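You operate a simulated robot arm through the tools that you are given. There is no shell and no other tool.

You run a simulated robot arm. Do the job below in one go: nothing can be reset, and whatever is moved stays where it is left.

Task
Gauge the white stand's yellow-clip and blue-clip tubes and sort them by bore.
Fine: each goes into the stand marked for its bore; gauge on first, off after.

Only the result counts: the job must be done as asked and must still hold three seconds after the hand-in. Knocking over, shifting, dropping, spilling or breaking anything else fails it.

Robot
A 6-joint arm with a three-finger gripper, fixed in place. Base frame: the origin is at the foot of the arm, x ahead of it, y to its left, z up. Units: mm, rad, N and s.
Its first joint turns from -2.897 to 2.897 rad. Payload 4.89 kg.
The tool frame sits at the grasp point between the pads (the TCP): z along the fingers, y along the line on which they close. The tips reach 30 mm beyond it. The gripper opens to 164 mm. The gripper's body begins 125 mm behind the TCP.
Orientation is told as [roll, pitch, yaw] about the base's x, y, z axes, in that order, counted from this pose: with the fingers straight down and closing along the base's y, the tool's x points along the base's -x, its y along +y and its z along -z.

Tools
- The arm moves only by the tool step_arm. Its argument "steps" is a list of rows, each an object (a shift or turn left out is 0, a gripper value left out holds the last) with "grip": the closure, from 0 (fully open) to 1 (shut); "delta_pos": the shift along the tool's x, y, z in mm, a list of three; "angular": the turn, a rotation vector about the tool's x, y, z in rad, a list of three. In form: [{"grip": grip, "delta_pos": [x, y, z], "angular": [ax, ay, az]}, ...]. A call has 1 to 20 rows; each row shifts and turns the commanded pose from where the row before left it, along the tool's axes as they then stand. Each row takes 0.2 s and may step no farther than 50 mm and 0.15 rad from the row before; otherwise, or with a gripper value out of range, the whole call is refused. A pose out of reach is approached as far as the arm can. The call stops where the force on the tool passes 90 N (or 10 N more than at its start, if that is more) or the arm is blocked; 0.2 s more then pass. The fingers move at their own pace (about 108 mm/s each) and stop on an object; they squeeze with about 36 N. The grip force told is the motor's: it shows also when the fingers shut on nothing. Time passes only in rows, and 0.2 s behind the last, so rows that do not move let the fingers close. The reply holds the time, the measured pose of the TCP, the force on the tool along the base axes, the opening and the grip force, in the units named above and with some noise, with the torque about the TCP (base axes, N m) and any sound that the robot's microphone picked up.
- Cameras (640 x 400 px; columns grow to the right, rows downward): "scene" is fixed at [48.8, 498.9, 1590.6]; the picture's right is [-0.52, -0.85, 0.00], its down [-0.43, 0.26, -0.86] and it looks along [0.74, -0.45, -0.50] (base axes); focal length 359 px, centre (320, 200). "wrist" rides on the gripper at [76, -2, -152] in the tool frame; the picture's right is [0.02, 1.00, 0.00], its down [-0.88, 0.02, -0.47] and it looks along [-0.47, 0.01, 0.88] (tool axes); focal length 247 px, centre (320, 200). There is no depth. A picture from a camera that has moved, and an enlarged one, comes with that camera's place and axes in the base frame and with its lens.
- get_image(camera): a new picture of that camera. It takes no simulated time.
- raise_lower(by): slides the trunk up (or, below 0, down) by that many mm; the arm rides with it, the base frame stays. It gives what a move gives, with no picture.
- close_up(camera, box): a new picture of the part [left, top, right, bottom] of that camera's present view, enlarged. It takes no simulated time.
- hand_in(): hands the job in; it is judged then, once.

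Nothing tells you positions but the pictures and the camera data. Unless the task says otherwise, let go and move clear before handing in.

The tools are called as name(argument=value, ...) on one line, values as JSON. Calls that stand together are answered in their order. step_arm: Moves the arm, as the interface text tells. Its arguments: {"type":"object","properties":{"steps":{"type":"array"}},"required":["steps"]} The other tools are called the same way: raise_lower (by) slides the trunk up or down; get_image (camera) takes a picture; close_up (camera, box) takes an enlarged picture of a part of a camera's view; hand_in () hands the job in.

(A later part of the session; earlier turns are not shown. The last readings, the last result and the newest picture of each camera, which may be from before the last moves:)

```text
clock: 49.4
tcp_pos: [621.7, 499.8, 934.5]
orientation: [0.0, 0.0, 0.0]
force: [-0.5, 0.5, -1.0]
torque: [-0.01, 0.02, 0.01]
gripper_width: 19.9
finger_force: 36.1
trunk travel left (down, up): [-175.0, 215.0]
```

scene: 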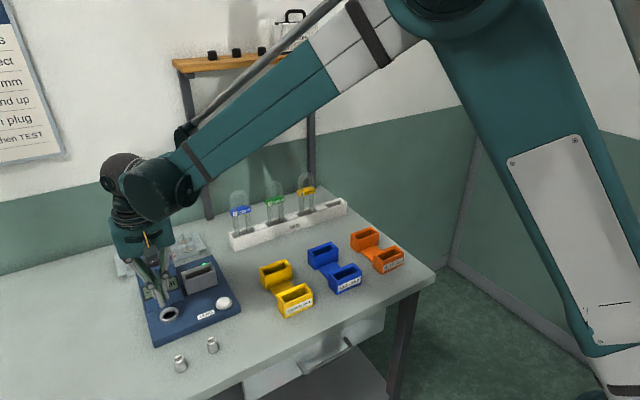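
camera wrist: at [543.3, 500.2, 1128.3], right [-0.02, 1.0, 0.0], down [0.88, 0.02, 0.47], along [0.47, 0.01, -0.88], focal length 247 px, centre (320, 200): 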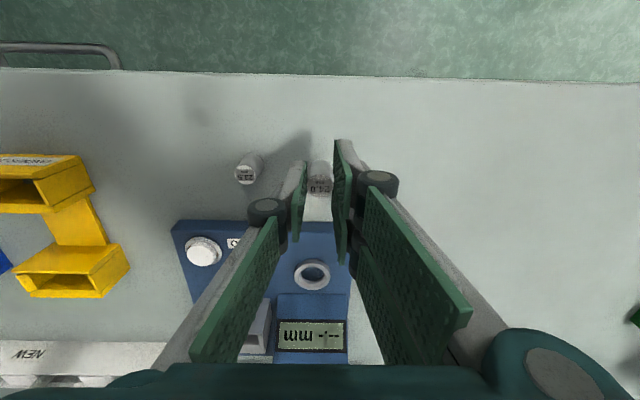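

step_arm(steps=[{"grip": 1, "delta_pos": [0, 0, 1]}, {"grip": 1, "delta_pos": [0, 0, 1]}])

```text
clock: 50.0
tcp_pos: [620.6, 500.4, 931.9]
orientation: [0.001, 0.0, -0.001]
force: [-0.2, -0.3, -0.2]
torque: [0.0, 0.0, 0.01]
gripper_width: 19.7
finger_force: 35.9
trunk travel left (down, up): [-175.0, 215.0]
```

step_arm(steps=[{"grip": 1, "delta_pos": [0, 0, 1]}])

```text
clock: 50.4
tcp_pos: [621.6, 499.7, 931.0]
orientation: [-0.001, 0.0, 0.0]
force: [0.0, 0.2, -0.4]
torque: [-0.03, 0.02, 0.01]
gripper_width: 19.6
finger_force: 36.3
trunk travel left (down, up): [-175.0, 215.0]
```

step_arm(steps=[{"grip": 1, "delta_pos": [0, 0, 1]}])

close_up(camera="scene", box=[148, 330, 228, 380])

```text
clock: 50.8
tcp_pos: [621.3, 498.6, 931.5]
orientation: [0.001, 0.0, 0.001]
force: [-0.4, 0.5, -0.1]
torque: [-0.02, 0.01, 0.01]
gripper_width: 19.6
finger_force: 35.8
trunk travel left (down, up): [-175.0, 215.0]
```

```text
8.00 times, centred on (188, 355) of scene
camera zoom: at [48.8, 498.9, 1590.6], right [-0.52, -0.85, 0.0], down [-0.43, 0.26, -0.86], along [0.74, -0.45, -0.5], focal length 2873 px, centre (1376, -1040)
```

zoom: 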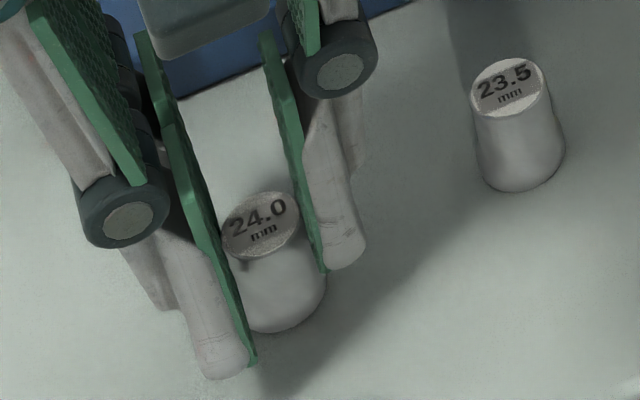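

step_arm(steps=[{"grip": 1, "delta_pos": [0, 0, 0.7]}, {"grip": 1}])

```text
clock: 51.4
tcp_pos: [620.9, 500.4, 929.7]
orientation: [0.001, -0.003, 0.003]
force: [0.4, -0.2, -0.3]
torque: [-0.01, 0.01, -0.04]
gripper_width: 19.5
finger_force: 36.4
trunk travel left (down, up): [-175.0, 215.0]
```

step_arm(steps=[{"grip": 1, "delta_pos": [0, 0, 0.7]}, {"grip": 1}])

```text
clock: 52.0
tcp_pos: [621.5, 499.5, 929.2]
orientation: [0.001, 0.001, -0.001]
force: [-0.6, -0.2, -0.4]
torque: [0.01, -0.02, 0.01]
gripper_width: 19.5
finger_force: 36.2
trunk travel left (down, up): [-175.0, 215.0]
```

step_arm(steps=[{"grip": 1, "delta_pos": [0, 0, 0.7]}, {"grip": 1}])

close_up(camera="wrist", box=[224, 120, 416, 240])

close_up(camera="scene", box=[148, 330, 228, 380])

```text
clock: 52.6
tcp_pos: [620.7, 499.5, 930.5]
orientation: [0.001, 0.0, 0.0]
force: [2.0, 0.7, 9.3]
torque: [-0.01, -0.1, 0.0]
gripper_width: 19.7
finger_force: 36.1
trunk travel left (down, up): [-175.0, 215.0]
```

```text
3.33 times, centred on (320, 180) of wrist
camera zoom: at [544.6, 498.0, 1081.1], right [-0.02, 1.0, 0.0], down [0.88, 0.02, 0.47], along [0.47, 0.01, -0.88], focal length 823 px, centre (320, 267)
```

zoom: 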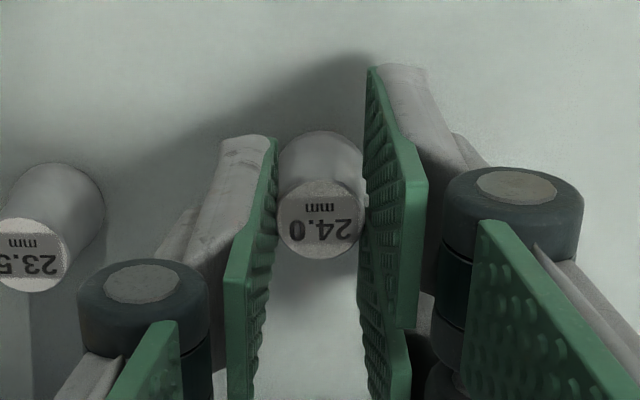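

```text
8.00 times, centred on (188, 355) of scene
camera zoom: at [48.8, 498.9, 1590.6], right [-0.52, -0.85, 0.0], down [-0.43, 0.26, -0.86], along [0.74, -0.45, -0.5], focal length 2873 px, centre (1376, -1040)
```

zoom: 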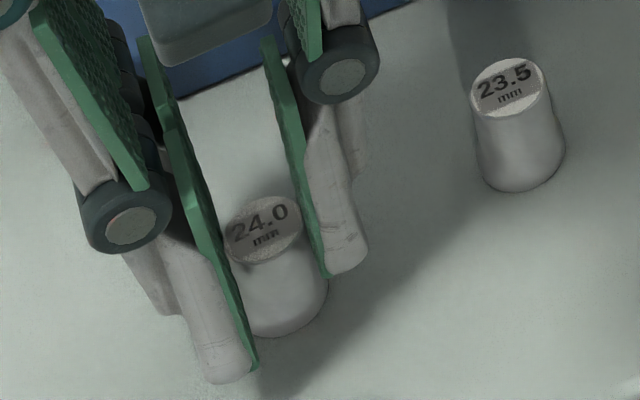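

The plug is standing on the table again. I'll release it, rise and move over to view the white stand.

step_arm(steps=[{"grip": 0.9}, {"grip": 0.8}, {"grip": 0.72}, {"grip": 0.72}, {"grip": 0.72, "delta_pos": [0, 0, -10]}, {"grip": 0.72, "delta_pos": [0, 0, -30]}, {"grip": 0.5, "delta_pos": [0, 0, -45]}, {"grip": 0.2, "delta_pos": [0, 0, -45]}, {"grip": 0, "delta_pos": [0, 0, -45]}, {"grip": 0, "delta_pos": [-20, -40, -8]}, {"grip": 0, "delta_pos": [-20, -40, -8]}, {"grip": 0, "delta_pos": [-20, -40, -8]}, {"grip": 0, "delta_pos": [-20, -40, -8]}, {"grip": 0, "delta_pos": [-20, -40, -8]}, {"grip": 0, "delta_pos": [-20, -40, -8]}, {"grip": 0, "delta_pos": [-20, -35, 0]}, {"grip": 0}])

get_image(camera="wrist")

get_image(camera="scene")

```text
clock: 56.2
tcp_pos: [760.9, 225.1, 1149.4]
orientation: [0.001, 0.0, 0.0]
force: [-0.5, -0.7, -0.4]
torque: [0.06, 0.01, -0.01]
gripper_width: 164.0
finger_force: 0.0
trunk travel left (down, up): [-175.0, 215.0]
```

```text
taken
camera wrist: at [685.2, 224.3, 1301.8], right [-0.02, 1.0, 0.0], down [0.88, 0.02, 0.47], along [0.47, 0.01, -0.88], focal length 247 px, centre (320, 200)
```

wrist: 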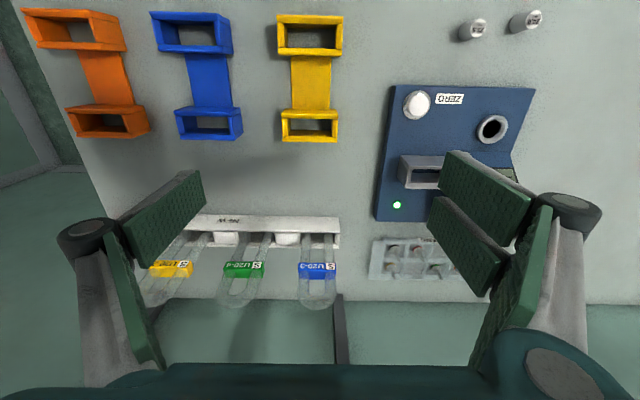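

```text
taken
```

scene: 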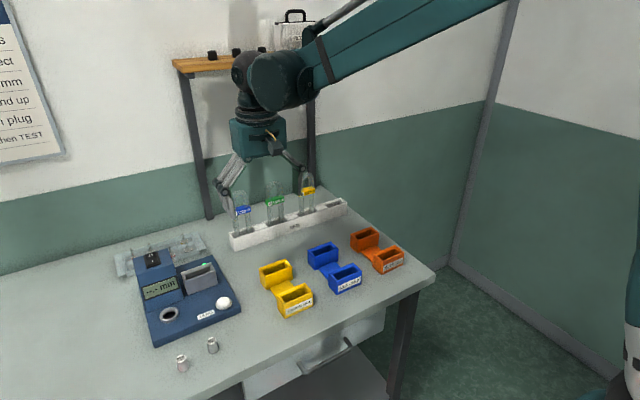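

Both plugs stand fine. I'll enlarge the tubes, the stands and the gauge slot from this position.

close_up(camera="wrist", box=[130, 205, 350, 315])

close_up(camera="wrist", box=[270, 200, 350, 315])

close_up(camera="wrist", box=[10, 0, 250, 150])

close_up(camera="wrist", box=[260, 0, 356, 150])

close_up(camera="wrist", box=[360, 130, 456, 220])

```text
2.91 times, centred on (240, 260) of wrist
camera zoom: at [685.2, 224.3, 1301.8], right [-0.02, 1.0, 0.0], down [0.88, 0.02, 0.47], along [0.47, 0.01, -0.88], focal length 718 px, centre (553, 26)
```

zoom: 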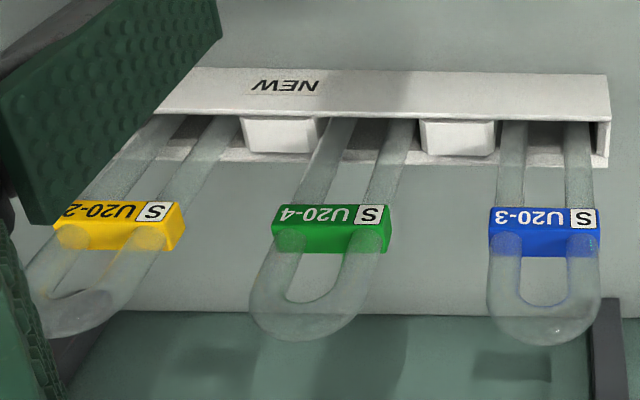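

```text
3.48 times, centred on (310, 258) of wrist
camera zoom: at [685.2, 224.3, 1301.8], right [-0.02, 1.0, 0.0], down [0.88, 0.02, 0.47], along [0.47, 0.01, -0.88], focal length 859 px, centre (355, 0)
```

zoom: 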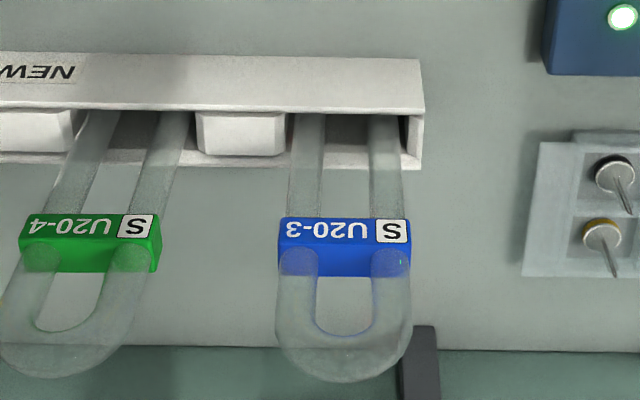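

```text
2.67 times, centred on (130, 75) of wrist
camera zoom: at [685.2, 224.3, 1301.8], right [-0.02, 1.0, 0.0], down [0.88, 0.02, 0.47], along [0.47, 0.01, -0.88], focal length 659 px, centre (827, 533)
```

zoom: 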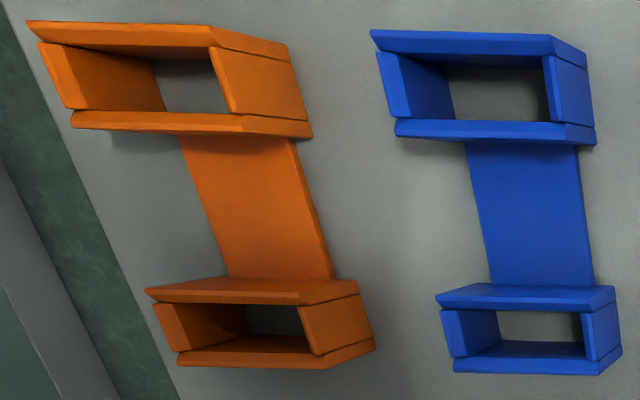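

```text
2.67 times, centred on (308, 75) of wrist
camera zoom: at [685.2, 224.3, 1301.8], right [-0.02, 1.0, 0.0], down [0.88, 0.02, 0.47], along [0.47, 0.01, -0.88], focal length 659 px, centre (352, 533)
```

zoom: 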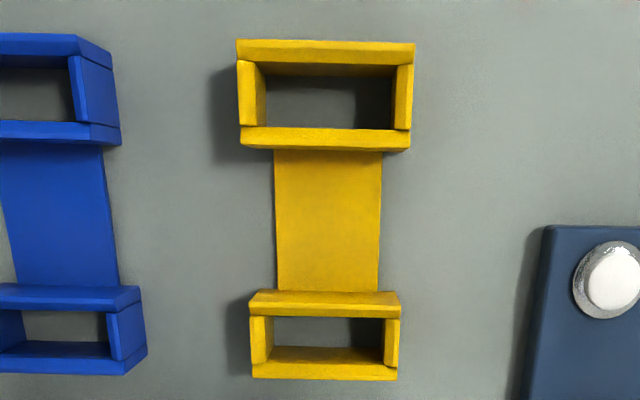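

```text
4.44 times, centred on (408, 175) of wrist
camera zoom: at [685.2, 224.3, 1301.8], right [-0.02, 1.0, 0.0], down [0.88, 0.02, 0.47], along [0.47, 0.01, -0.88], focal length 1098 px, centre (-71, 311)
```

zoom: 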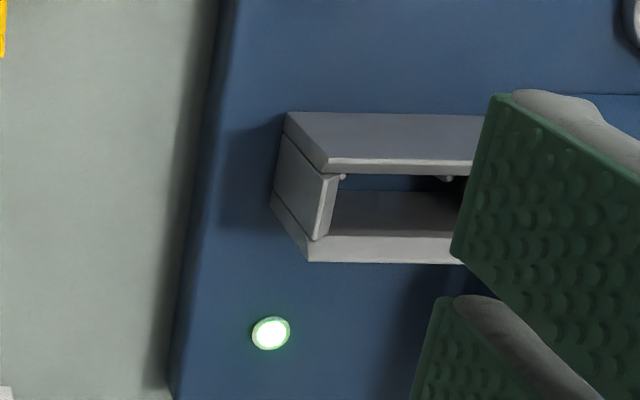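

Both tubes and the pockets are clear: each tube has two legs spread along y, with a clip across them. I'll turn the gripper 90° so it closes along x on the clip's faces, and move above the blue tube.

step_arm(steps=[{"grip": 0.3, "delta_pos": [0, 0, -5], "angular": [0, 0, -0.1428]}, {"angular": [0, 0, -0.1428]}, {"angular": [0, 0, -0.1428]}, {"angular": [0, 0, -0.1428]}, {"angular": [0, 0, -0.1428]}, {"angular": [0, 0, -0.1428]}, {"angular": [0, 0, -0.1428]}, {"angular": [0, 0, -0.1428]}, {"angular": [0, 0, -0.1428]}, {"angular": [0, 0, -0.1428]}, {"angular": [0, 0, -0.1428]}])

get_image(camera="wrist")

get_image(camera="scene")

```text
clock: 58.6
tcp_pos: [762.2, 224.9, 1156.1]
orientation: [0.0, 0.0, 1.573]
force: [-0.6, -0.1, -0.4]
torque: [0.0, -0.02, 0.03]
gripper_width: 114.4
finger_force: 0.0
trunk travel left (down, up): [-175.0, 215.0]
```

```text
taken
camera wrist: at [763.1, 149.1, 1308.4], right [-1.0, -0.02, 0.0], down [-0.02, 0.88, 0.47], along [-0.01, 0.47, -0.88], focal length 247 px, centre (320, 200)
```

wrist: 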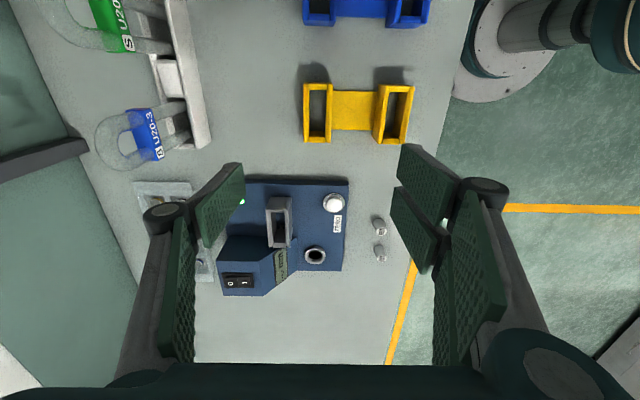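

```text
taken
```

scene: 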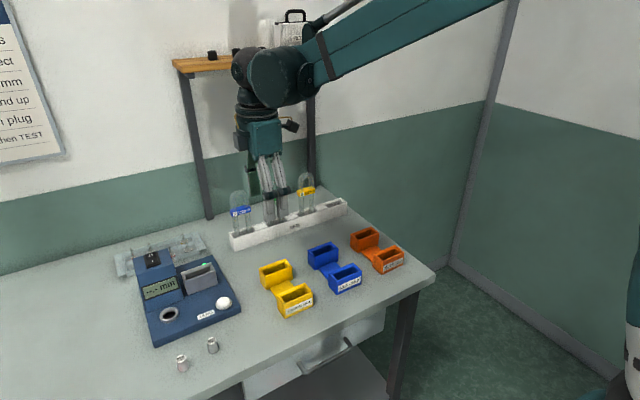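

close_up(camera="wrist", box=[80, 80, 240, 180])

close_up(camera="wrist", box=[210, 170, 370, 270])

close_up(camera="wrist", box=[280, 60, 440, 160])

```text
4.00 times, centred on (160, 130) of wrist
camera zoom: at [763.1, 149.1, 1308.4], right [-1.0, -0.02, 0.0], down [-0.02, 0.88, 0.47], along [-0.01, 0.47, -0.88], focal length 988 px, centre (960, 480)
```

zoom: 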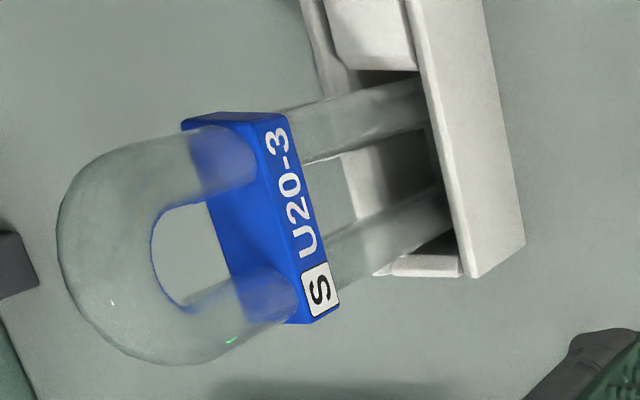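

```text
4.00 times, centred on (290, 220) of wrist
camera zoom: at [763.1, 149.1, 1308.4], right [-1.0, -0.02, 0.0], down [-0.02, 0.88, 0.47], along [-0.01, 0.47, -0.88], focal length 988 px, centre (440, 120)
```

zoom: 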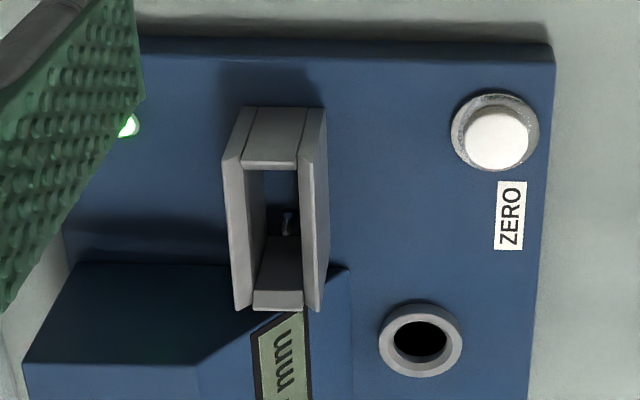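

```text
4.00 times, centred on (360, 110) of wrist
camera zoom: at [763.1, 149.1, 1308.4], right [-1.0, -0.02, 0.0], down [-0.02, 0.88, 0.47], along [-0.01, 0.47, -0.88], focal length 988 px, centre (160, 560)
```

zoom: 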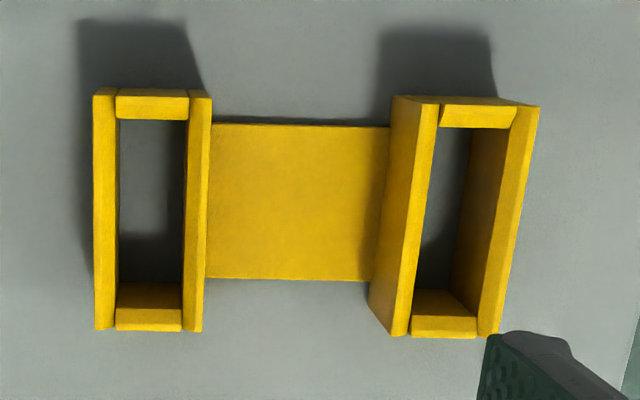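

The view is good. I'll move out above the blue tube, keeping low enough to stay well under the shelf.

step_arm(steps=[{"grip": 0.3, "delta_pos": [0, -40, 0]}, {"delta_pos": [0, -40, 0]}, {"delta_pos": [0, -40, 0]}, {"delta_pos": [0, -40, 3]}, {"delta_pos": [0, -20, 3]}, {"grip": 0.3}])

get_image(camera="wrist")

get_image(camera="scene")

close_up(camera="wrist", box=[220, 120, 380, 220])

```text
clock: 60.0
tcp_pos: [941.6, 222.2, 1149.8]
orientation: [0.0, -0.001, 1.572]
force: [0.5, 0.0, -0.9]
torque: [-0.02, 0.11, 0.01]
gripper_width: 114.9
finger_force: 0.0
trunk travel left (down, up): [-175.0, 215.0]
```

```text
taken
camera wrist: at [943.0, 147.2, 1301.9], right [-1.0, -0.02, 0.0], down [-0.02, 0.88, 0.47], along [-0.01, 0.47, -0.88], focal length 247 px, centre (320, 200)
```

wrist: 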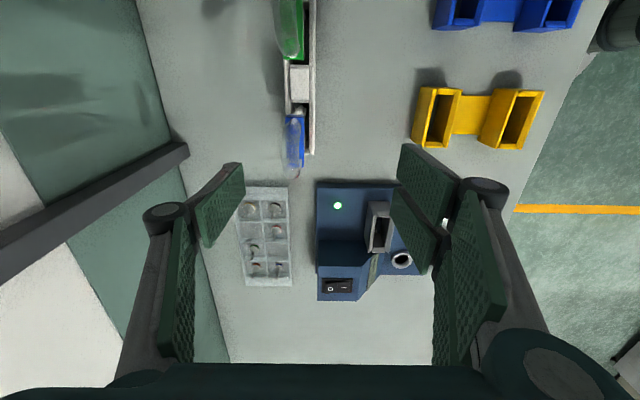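

```text
taken
```

scene: 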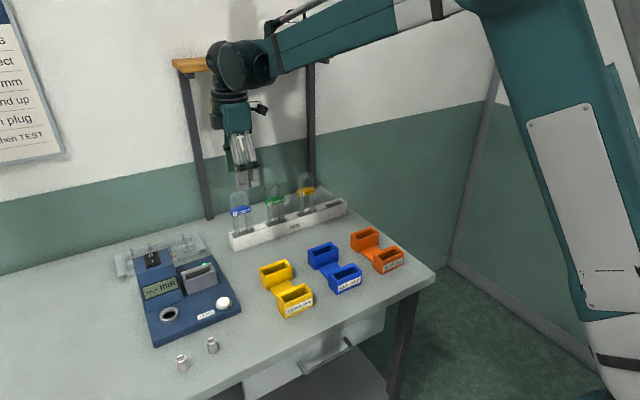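

```text
4.00 times, centred on (300, 170) of wrist
camera zoom: at [943.0, 147.2, 1301.9], right [-1.0, -0.02, 0.0], down [-0.02, 0.88, 0.47], along [-0.01, 0.47, -0.88], focal length 988 px, centre (400, 320)
```

zoom: 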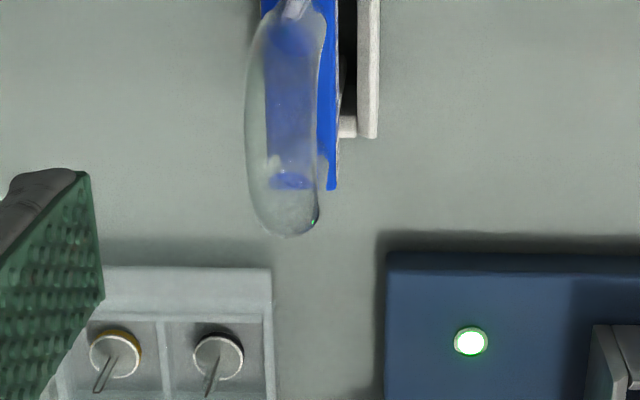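

step_arm(steps=[{"grip": 0.3, "delta_pos": [0, -14, 0]}, {"delta_pos": [0, -14, 0]}, {"grip": 0.3}])

close_up(camera="wrist", box=[240, 80, 400, 180])

close_up(camera="scene", box=[200, 150, 328, 230])

```text
clock: 60.8
tcp_pos: [968.4, 223.4, 1151.0]
orientation: [-0.001, 0.001, 1.57]
force: [-0.2, -0.7, -0.8]
torque: [-0.01, 0.01, -0.01]
gripper_width: 114.7
finger_force: 0.0
trunk travel left (down, up): [-175.0, 215.0]
```

```text
4.00 times, centred on (320, 130) of wrist
camera zoom: at [970.5, 148.2, 1302.6], right [-1.0, -0.02, 0.0], down [-0.02, 0.88, 0.47], along [-0.01, 0.47, -0.88], focal length 988 px, centre (320, 480)
```

zoom: 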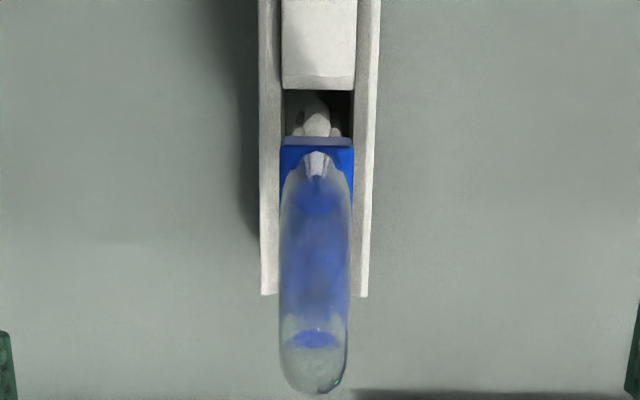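

```text
5.00 times, centred on (264, 190) of scene
camera zoom: at [48.8, 498.9, 1590.6], right [-0.52, -0.85, 0.0], down [-0.43, 0.26, -0.86], along [0.74, -0.45, -0.5], focal length 1796 px, centre (600, 250)
```

zoom: 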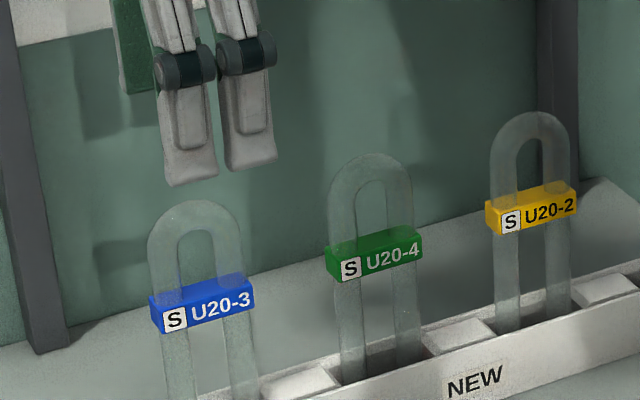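

The tube is centred at x≈970.3, y≈224.5, with the clip spanning z≈1001–1016 and the U top near 1074. I'll go down around it with the fingers open until the TCP is at clip height.

step_arm(steps=[{"grip": 0.45, "delta_pos": [0, -1.8, 20]}, {"delta_pos": [0, 0, 25]}, {"delta_pos": [0, 0, 25]}, {"delta_pos": [0, 0, 25]}, {"delta_pos": [0, 0, 25]}, {"grip": 0.45}])

get_image(camera="wrist")

close_up(camera="scene", box=[190, 160, 318, 240])

```text
clock: 62.2
tcp_pos: [970.3, 223.8, 1030.4]
orientation: [0.0, 0.001, 1.571]
force: [0.3, -0.3, -0.2]
torque: [-0.02, -0.02, 0.03]
gripper_width: 90.2
finger_force: 0.0
trunk travel left (down, up): [-175.0, 215.0]
```

```text
taken
camera wrist: at [972.5, 148.0, 1182.5], right [-1.0, -0.02, 0.0], down [-0.02, 0.88, 0.47], along [-0.01, 0.47, -0.88], focal length 247 px, centre (320, 200)
```

wrist: 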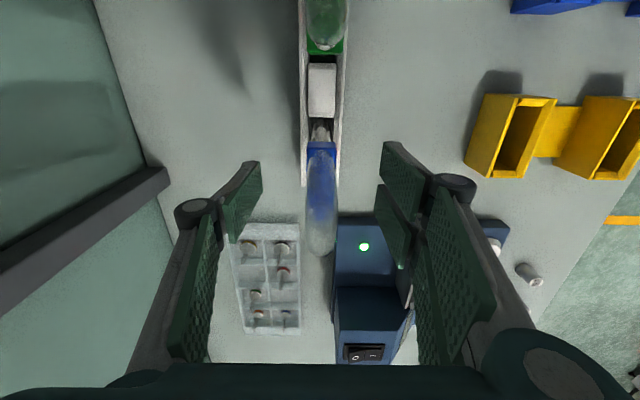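

```text
5.00 times, centred on (254, 200) of scene
camera zoom: at [48.8, 498.9, 1590.6], right [-0.52, -0.85, 0.0], down [-0.43, 0.26, -0.86], along [0.74, -0.45, -0.5], focal length 1796 px, centre (650, 200)
```

zoom: 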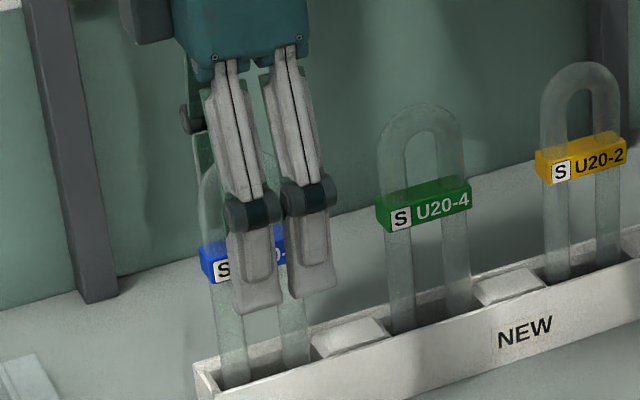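

step_arm(steps=[{"grip": 0.45, "delta_pos": [0, 0, 11]}, {"delta_pos": [0, 0, 10]}, {"grip": 0.6}, {"grip": 0.7}])

close_up(camera="wrist", box=[224, 80, 416, 200])

close_up(camera="scene", box=[190, 160, 318, 240])

```text
clock: 63.2
tcp_pos: [970.2, 224.7, 1009.1]
orientation: [-0.001, -0.001, 1.571]
force: [0.0, -0.4, 1.1]
torque: [-0.02, 0.02, 0.01]
gripper_width: 49.4
finger_force: 0.0
trunk travel left (down, up): [-175.0, 215.0]
```

```text
3.33 times, centred on (320, 140) of wrist
camera zoom: at [972.3, 148.0, 1161.6], right [-1.0, -0.02, 0.0], down [-0.02, 0.88, 0.47], along [-0.01, 0.47, -0.88], focal length 823 px, centre (320, 400)
```

zoom: 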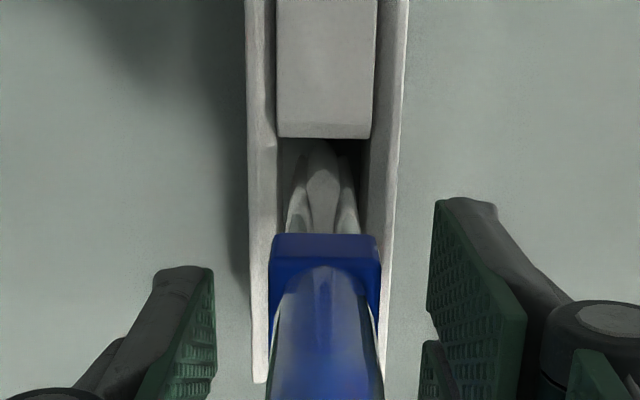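

```text
5.00 times, centred on (254, 200) of scene
camera zoom: at [48.8, 498.9, 1590.6], right [-0.52, -0.85, 0.0], down [-0.43, 0.26, -0.86], along [0.74, -0.45, -0.5], focal length 1796 px, centre (650, 200)
```

zoom: 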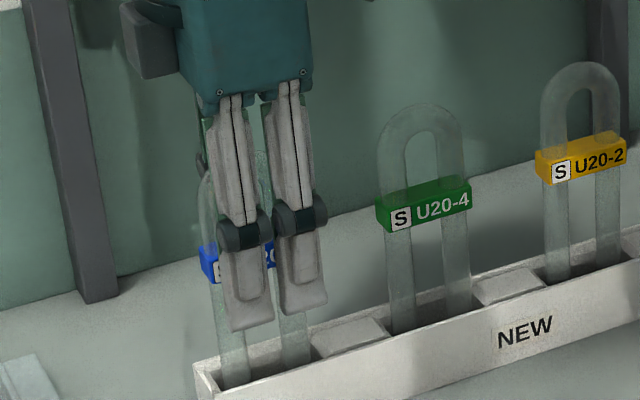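

step_arm(steps=[{"grip": 0.8}, {"grip": 0.9}, {"grip": 1}, {"grip": 1}, {"grip": 1}])

close_up(camera="wrist", box=[224, 80, 416, 200])

close_up(camera="scene", box=[190, 160, 318, 240])

```text
clock: 64.4
tcp_pos: [970.3, 222.6, 1009.6]
orientation: [-0.002, -0.001, 1.571]
force: [-0.3, 0.3, -1.2]
torque: [0.01, 0.02, 0.04]
gripper_width: 19.0
finger_force: 35.9
trunk travel left (down, up): [-175.0, 215.0]
```

```text
3.33 times, centred on (320, 140) of wrist
camera zoom: at [972.2, 148.0, 1161.7], right [-1.0, -0.02, 0.0], down [-0.02, 0.88, 0.47], along [-0.01, 0.47, -0.88], focal length 823 px, centre (320, 400)
```

zoom: 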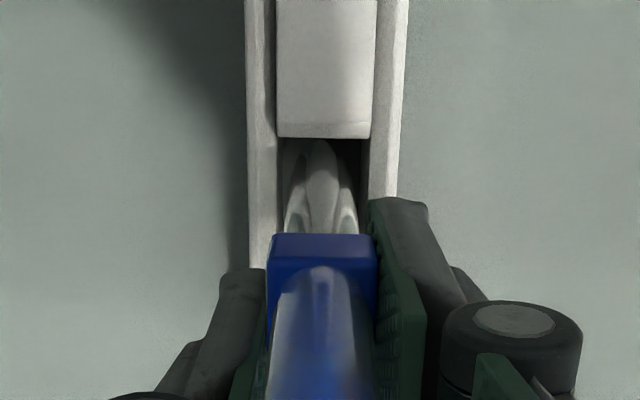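

```text
5.00 times, centred on (254, 200) of scene
camera zoom: at [48.8, 498.9, 1590.6], right [-0.52, -0.85, 0.0], down [-0.43, 0.26, -0.86], along [0.74, -0.45, -0.5], focal length 1796 px, centre (650, 200)
```

zoom: 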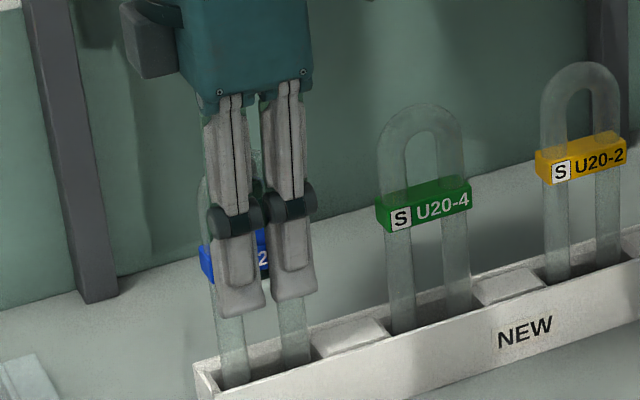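

The blue clip is gripped at 19 mm. I'll lift gently and check that the tube follows.

step_arm(steps=[{"grip": 1, "delta_pos": [0, 0, -2]}, {"grip": 1, "delta_pos": [0, 0, -3]}, {"grip": 1, "delta_pos": [0, 0, -4]}, {"grip": 1, "delta_pos": [0, 0, -5]}, {"grip": 1, "delta_pos": [0, 0, -5]}])

close_up(camera="wrist", box=[224, 80, 416, 200])

close_up(camera="scene", box=[190, 160, 318, 240])

```text
clock: 65.6
tcp_pos: [970.3, 224.3, 1028.2]
orientation: [-0.001, 0.002, 1.57]
force: [0.8, 0.4, -0.4]
torque: [0.03, 0.03, 0.01]
gripper_width: 19.2
finger_force: 36.0
trunk travel left (down, up): [-175.0, 215.0]
```

```text
3.33 times, centred on (320, 140) of wrist
camera zoom: at [972.7, 148.7, 1180.5], right [-1.0, -0.02, 0.0], down [-0.02, 0.88, 0.47], along [-0.01, 0.47, -0.88], focal length 823 px, centre (320, 400)
```

zoom: 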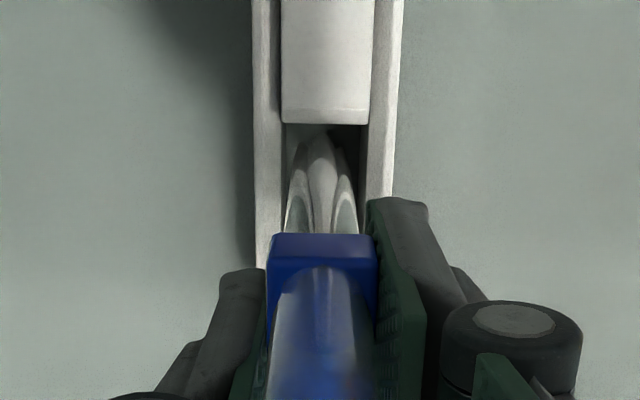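

```text
5.00 times, centred on (254, 200) of scene
camera zoom: at [48.8, 498.9, 1590.6], right [-0.52, -0.85, 0.0], down [-0.43, 0.26, -0.86], along [0.74, -0.45, -0.5], focal length 1796 px, centre (650, 200)
```

zoom: 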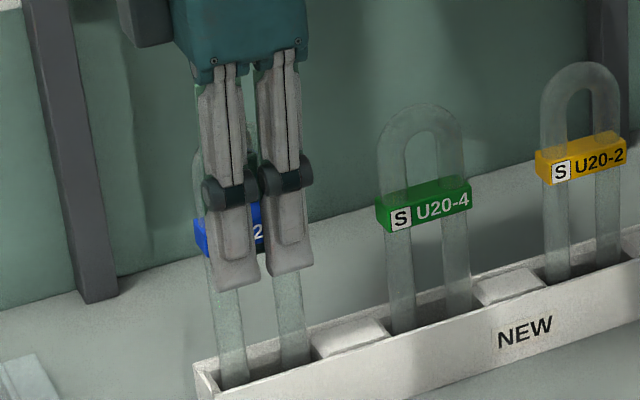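

step_arm(steps=[{"grip": 1, "delta_pos": [0, 0, -5]}, {"grip": 1, "delta_pos": [0, 0, -5]}, {"grip": 1, "delta_pos": [0, 0, -6]}, {"grip": 1, "delta_pos": [0, 0, -6]}, {"grip": 1, "delta_pos": [0, 0, -6]}, {"grip": 1, "delta_pos": [0, 0, -6]}, {"grip": 1, "delta_pos": [0, 0, -6]}, {"grip": 1, "delta_pos": [0, 0, -6]}, {"grip": 1, "delta_pos": [0, 0, -6]}, {"grip": 1, "delta_pos": [0, 0, -5]}])

get_image(camera="wrist")

get_image(camera="scene")

close_up(camera="scene", box=[190, 160, 318, 240])

```text
clock: 67.8
tcp_pos: [970.9, 225.3, 1086.8]
orientation: [0.001, 0.0, 1.571]
force: [0.5, -0.2, -0.9]
torque: [0.03, -0.01, 0.01]
gripper_width: 19.2
finger_force: 36.8
trunk travel left (down, up): [-175.0, 215.0]
```

```text
taken
camera wrist: at [972.9, 149.3, 1238.0], right [-1.0, -0.02, 0.0], down [-0.02, 0.88, 0.47], along [-0.01, 0.47, -0.88], focal length 247 px, centre (320, 200)
```

wrist: 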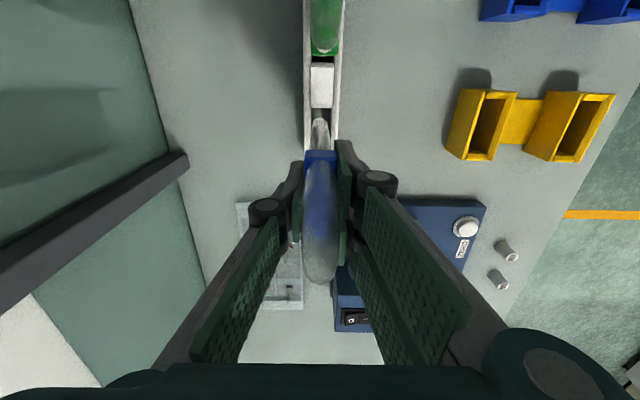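

```text
taken
```

scene: 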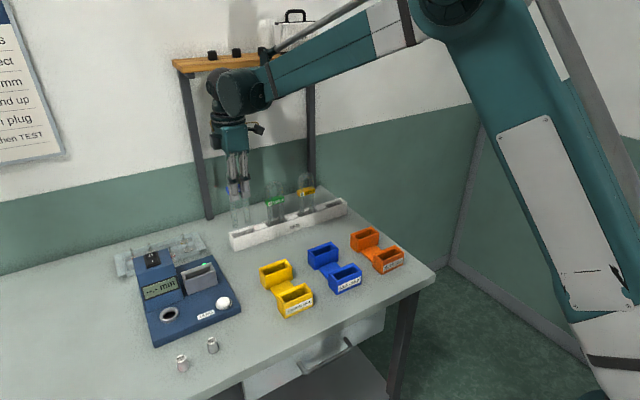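

```text
5.00 times, centred on (254, 200) of scene
camera zoom: at [48.8, 498.9, 1590.6], right [-0.52, -0.85, 0.0], down [-0.43, 0.26, -0.86], along [0.74, -0.45, -0.5], focal length 1796 px, centre (650, 200)
```

zoom: 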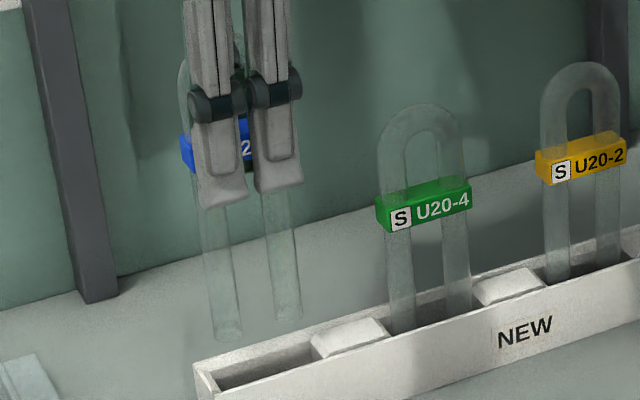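

The tube is lifted and hangs straight. I'll raise it a bit more, then carry it smoothly to above the gauge slot, which I estimate is centred at about (830, 400.5) with its rim at z≈949.

step_arm(steps=[{"grip": 1, "delta_pos": [0, 0, -6]}, {"grip": 1, "delta_pos": [0, 0, -6]}, {"grip": 1, "delta_pos": [0, 0, -6]}, {"grip": 1, "delta_pos": [0, 0, -6]}, {"grip": 1, "delta_pos": [-5, 4, 0]}, {"grip": 1, "delta_pos": [-8, 6.5, 0]}, {"grip": 1, "delta_pos": [-10, 8, 0]}, {"grip": 1, "delta_pos": [-10, 8, 0]}, {"grip": 1, "delta_pos": [-10, 8, 0]}, {"grip": 1, "delta_pos": [-10, 8, 0]}, {"grip": 1, "delta_pos": [-10, 8, 0]}, {"grip": 1, "delta_pos": [-10, 8, 0]}, {"grip": 1, "delta_pos": [-10, 8, 0]}, {"grip": 1, "delta_pos": [-10, 8, 0]}, {"grip": 1, "delta_pos": [-10, 8, 0]}, {"grip": 1, "delta_pos": [-10, 8, 0]}, {"grip": 1, "delta_pos": [-10, 8, 0]}, {"grip": 1, "delta_pos": [-10, 8, 0]}, {"grip": 1, "delta_pos": [-10, 8, 0]}, {"grip": 1, "delta_pos": [-10, 8, 0]}])

get_image(camera="wrist")

get_image(camera="scene")

```text
clock: 72.0
tcp_pos: [849.7, 377.6, 1109.1]
orientation: [0.001, 0.002, 1.572]
force: [0.6, 0.0, -1.3]
torque: [0.02, 0.05, -0.03]
gripper_width: 19.3
finger_force: 36.0
trunk travel left (down, up): [-175.0, 215.0]
```

```text
taken
camera wrist: at [851.5, 301.9, 1262.1], right [-1.0, -0.02, 0.0], down [-0.02, 0.88, 0.47], along [-0.01, 0.47, -0.88], focal length 247 px, centre (320, 200)
```

wrist: 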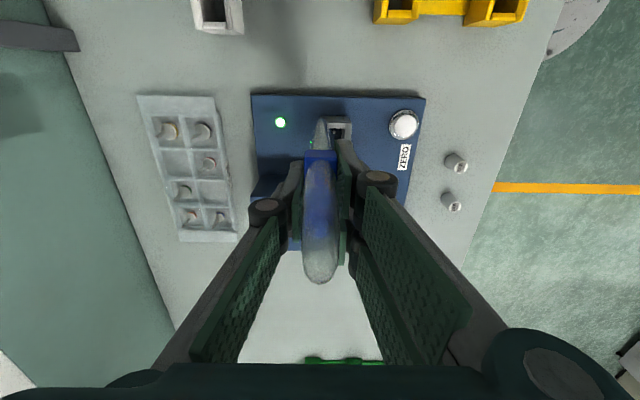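

```text
taken
```

scene: 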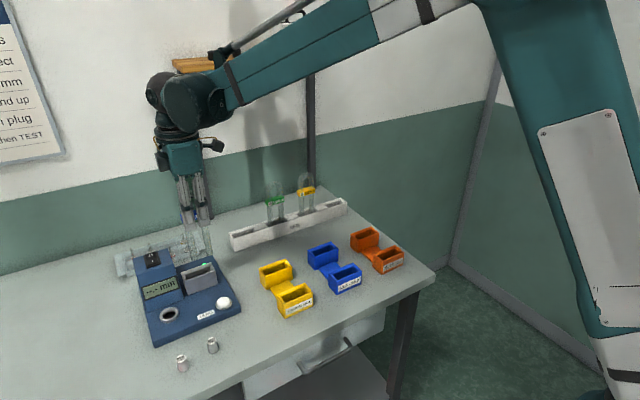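

step_arm(steps=[{"grip": 1, "delta_pos": [-6, 6, 0]}, {"grip": 1, "delta_pos": [-6, 7, 0]}, {"grip": 1, "delta_pos": [-6, 6, 0]}, {"grip": 1}])

close_up(camera="wrist", box=[240, 60, 400, 160])

close_up(camera="scene", box=[140, 210, 268, 290])

```text
clock: 73.0
tcp_pos: [829.6, 394.8, 1109.4]
orientation: [0.001, 0.0, 1.57]
force: [0.3, -0.2, -0.8]
torque: [0.0, 0.03, 0.02]
gripper_width: 19.1
finger_force: 36.3
trunk travel left (down, up): [-175.0, 215.0]
```

```text
4.00 times, centred on (320, 110) of wrist
camera zoom: at [832.2, 319.5, 1261.5], right [-1.0, -0.02, 0.0], down [-0.02, 0.88, 0.47], along [-0.01, 0.47, -0.88], focal length 988 px, centre (320, 560)
```

zoom: 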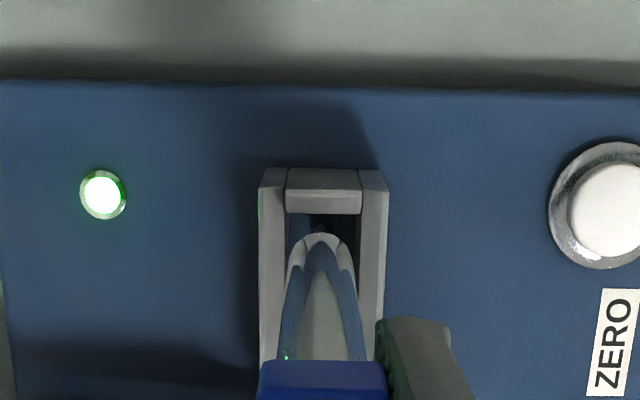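

```text
5.00 times, centred on (204, 250) of scene
camera zoom: at [48.8, 498.9, 1590.6], right [-0.52, -0.85, 0.0], down [-0.43, 0.26, -0.86], along [0.74, -0.45, -0.5], focal length 1796 px, centre (900, -50)
```

zoom: 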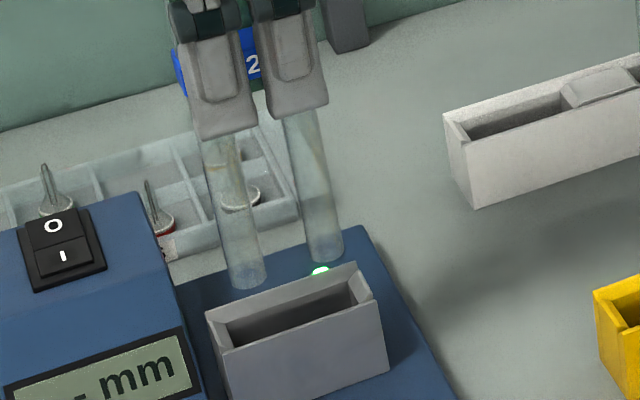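

The slot centre is at x≈830, y≈400, and the tube is already aligned in x. I'll shift 4.5 mm in y and lower to just above the rim.

step_arm(steps=[{"grip": 1, "delta_pos": [-2.5, 0.4, 0]}, {"grip": 1, "delta_pos": [-2, 0.3, 0]}, {"grip": 1, "delta_pos": [0, 0, 8]}, {"grip": 1, "delta_pos": [0, 0, 8]}, {"grip": 1, "delta_pos": [0, 0, 8]}, {"grip": 1, "delta_pos": [0, 0, 8]}, {"grip": 1}])

close_up(camera="wrist", box=[240, 60, 400, 160])

close_up(camera="scene", box=[140, 220, 268, 300])

```text
clock: 74.6
tcp_pos: [829.0, 400.6, 1076.5]
orientation: [0.001, 0.0, 1.571]
force: [0.6, 0.0, 0.1]
torque: [0.01, 0.0, 0.02]
gripper_width: 19.2
finger_force: 35.9
trunk travel left (down, up): [-175.0, 215.0]
```

```text
4.00 times, centred on (320, 110) of wrist
camera zoom: at [831.1, 324.7, 1228.8], right [-1.0, -0.02, 0.0], down [-0.02, 0.88, 0.47], along [-0.01, 0.47, -0.88], focal length 988 px, centre (320, 560)
```

zoom: 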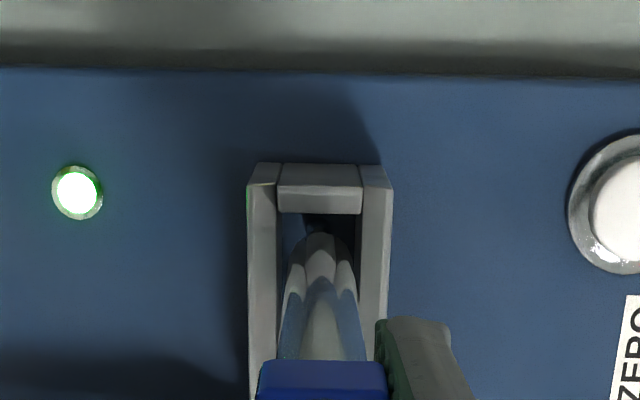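

```text
5.00 times, centred on (204, 260) of scene
camera zoom: at [48.8, 498.9, 1590.6], right [-0.52, -0.85, 0.0], down [-0.43, 0.26, -0.86], along [0.74, -0.45, -0.5], focal length 1796 px, centre (900, -100)
```

zoom: 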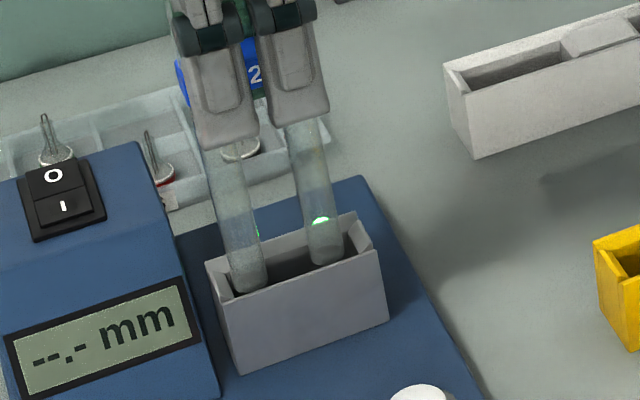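

Aligned within a millimetre. I'll lower into the slot in small steps, watching the force.

step_arm(steps=[{"grip": 1, "delta_pos": [0, 0, 3]}, {"grip": 1, "delta_pos": [0, 0, 3]}, {"grip": 1, "delta_pos": [0, 0, 3]}, {"grip": 1, "delta_pos": [0, 0, 3]}, {"grip": 1, "delta_pos": [0, 0, 3]}])

close_up(camera="scene", box=[140, 220, 268, 300])

close_up(camera="wrist", box=[240, 60, 400, 160])

```text
clock: 75.8
tcp_pos: [828.6, 399.4, 1062.8]
orientation: [0.0, -0.002, 1.571]
force: [0.3, -0.8, -1.0]
torque: [0.02, -0.02, -0.02]
gripper_width: 19.1
finger_force: 35.5
trunk travel left (down, up): [-175.0, 215.0]
```

```text
5.00 times, centred on (204, 260) of scene
camera zoom: at [48.8, 498.9, 1590.6], right [-0.52, -0.85, 0.0], down [-0.43, 0.26, -0.86], along [0.74, -0.45, -0.5], focal length 1796 px, centre (900, -100)
```

zoom: 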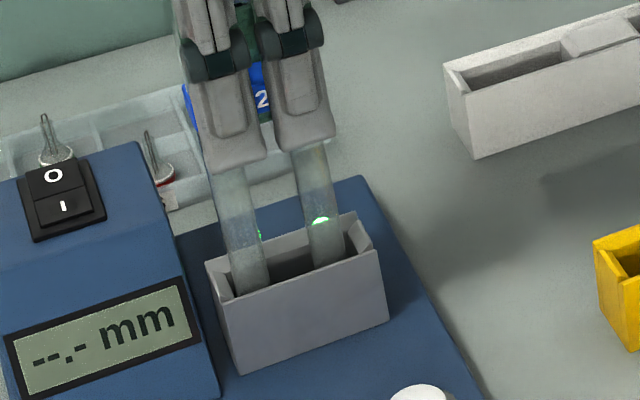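

```text
4.00 times, centred on (320, 110) of wrist
camera zoom: at [830.5, 324.1, 1214.3], right [-1.0, -0.02, 0.0], down [-0.02, 0.88, 0.47], along [-0.01, 0.47, -0.88], focal length 988 px, centre (320, 560)
```

zoom: 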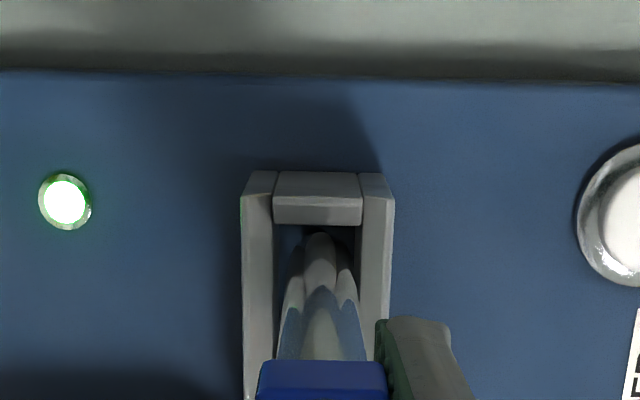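

step_arm(steps=[{"grip": 1, "delta_pos": [0, 0, 3]}, {"grip": 1, "delta_pos": [0, 0, 3]}, {"grip": 1, "delta_pos": [0, 0, 3]}, {"grip": 1, "delta_pos": [0, 0, 3]}, {"grip": 1, "delta_pos": [0, 0, 3]}, {"grip": 1, "delta_pos": [0, 0, 3]}])

close_up(camera="scene", box=[140, 220, 268, 300])

close_up(camera="wrist", box=[240, 60, 400, 160])

```text
clock: 77.2
tcp_pos: [827.9, 399.6, 1044.1]
orientation: [0.0, -0.002, 1.57]
force: [-0.3, -1.0, -0.8]
torque: [0.04, -0.01, -0.01]
gripper_width: 19.1
finger_force: 36.4
trunk travel left (down, up): [-175.0, 215.0]
```

```text
5.00 times, centred on (204, 260) of scene
camera zoom: at [48.8, 498.9, 1590.6], right [-0.52, -0.85, 0.0], down [-0.43, 0.26, -0.86], along [0.74, -0.45, -0.5], focal length 1796 px, centre (900, -100)
```

zoom: 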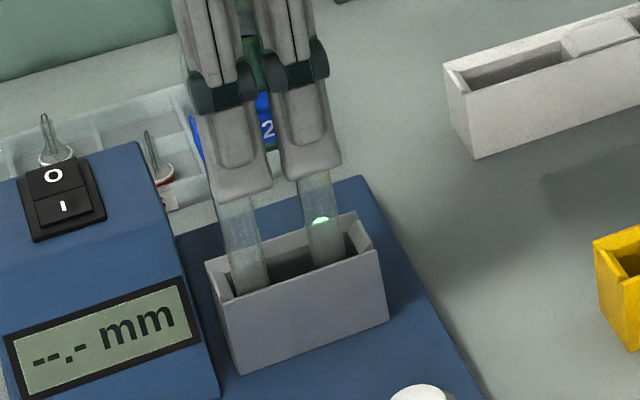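

```text
4.00 times, centred on (320, 110) of wrist
camera zoom: at [829.8, 324.4, 1196.4], right [-1.0, -0.02, 0.0], down [-0.02, 0.88, 0.47], along [-0.01, 0.47, -0.88], focal length 988 px, centre (320, 560)
```

zoom: 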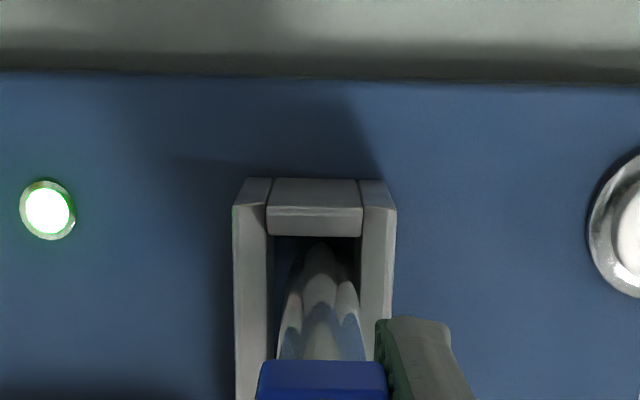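

step_arm(steps=[{"grip": 1, "delta_pos": [0, -0.5, 3]}, {"grip": 1, "delta_pos": [0, -0.5, 3]}, {"grip": 1, "delta_pos": [0, 0, 3]}, {"grip": 1, "delta_pos": [0, 0, 2]}])

close_up(camera="scene", box=[140, 220, 268, 300])

```text
clock: 78.2
tcp_pos: [829.2, 400.3, 1033.4]
orientation: [0.0, 0.0, 1.572]
force: [-0.9, 0.2, -1.1]
torque: [-0.01, 0.0, -0.03]
gripper_width: 19.0
finger_force: 36.2
trunk travel left (down, up): [-175.0, 215.0]
```

```text
5.00 times, centred on (204, 260) of scene
camera zoom: at [48.8, 498.9, 1590.6], right [-0.52, -0.85, 0.0], down [-0.43, 0.26, -0.86], along [0.74, -0.45, -0.5], focal length 1796 px, centre (900, -100)
```

zoom: 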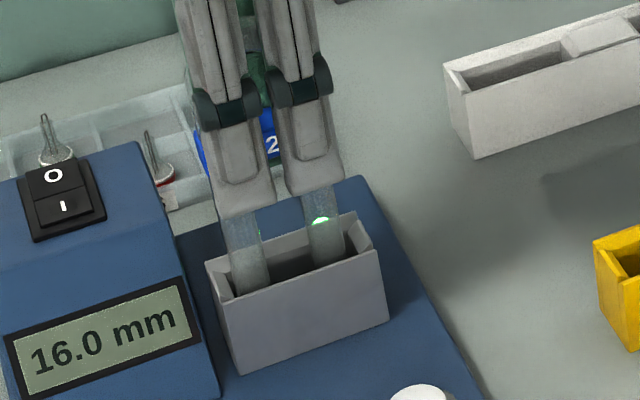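

The display now reads 16.0 mm. I'll lower until it is fully seated to make sure the reading holds.

step_arm(steps=[{"grip": 1, "delta_pos": [0, 0, 2]}, {"grip": 1, "delta_pos": [0, 0, 2]}, {"grip": 1, "delta_pos": [0, 0, 1.5]}])

close_up(camera="scene", box=[140, 220, 268, 300])

```text
clock: 79.0
tcp_pos: [828.6, 399.4, 1029.4]
orientation: [0.001, 0.001, 1.572]
force: [0.1, -1.9, 19.8]
torque: [-0.02, 0.0, 0.01]
gripper_width: 18.8
finger_force: 36.5
trunk travel left (down, up): [-175.0, 215.0]
```

```text
5.00 times, centred on (204, 260) of scene
camera zoom: at [48.8, 498.9, 1590.6], right [-0.52, -0.85, 0.0], down [-0.43, 0.26, -0.86], along [0.74, -0.45, -0.5], focal length 1796 px, centre (900, -100)
```

zoom: 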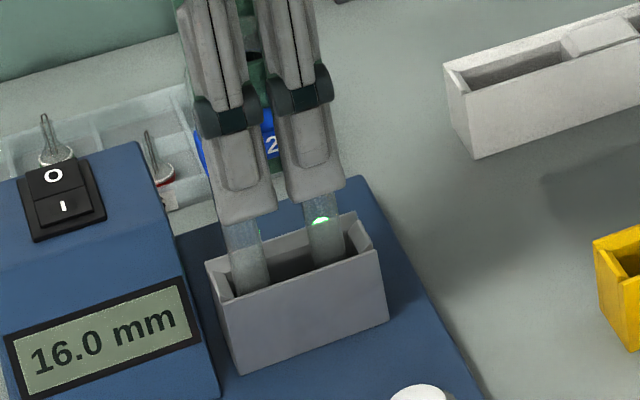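

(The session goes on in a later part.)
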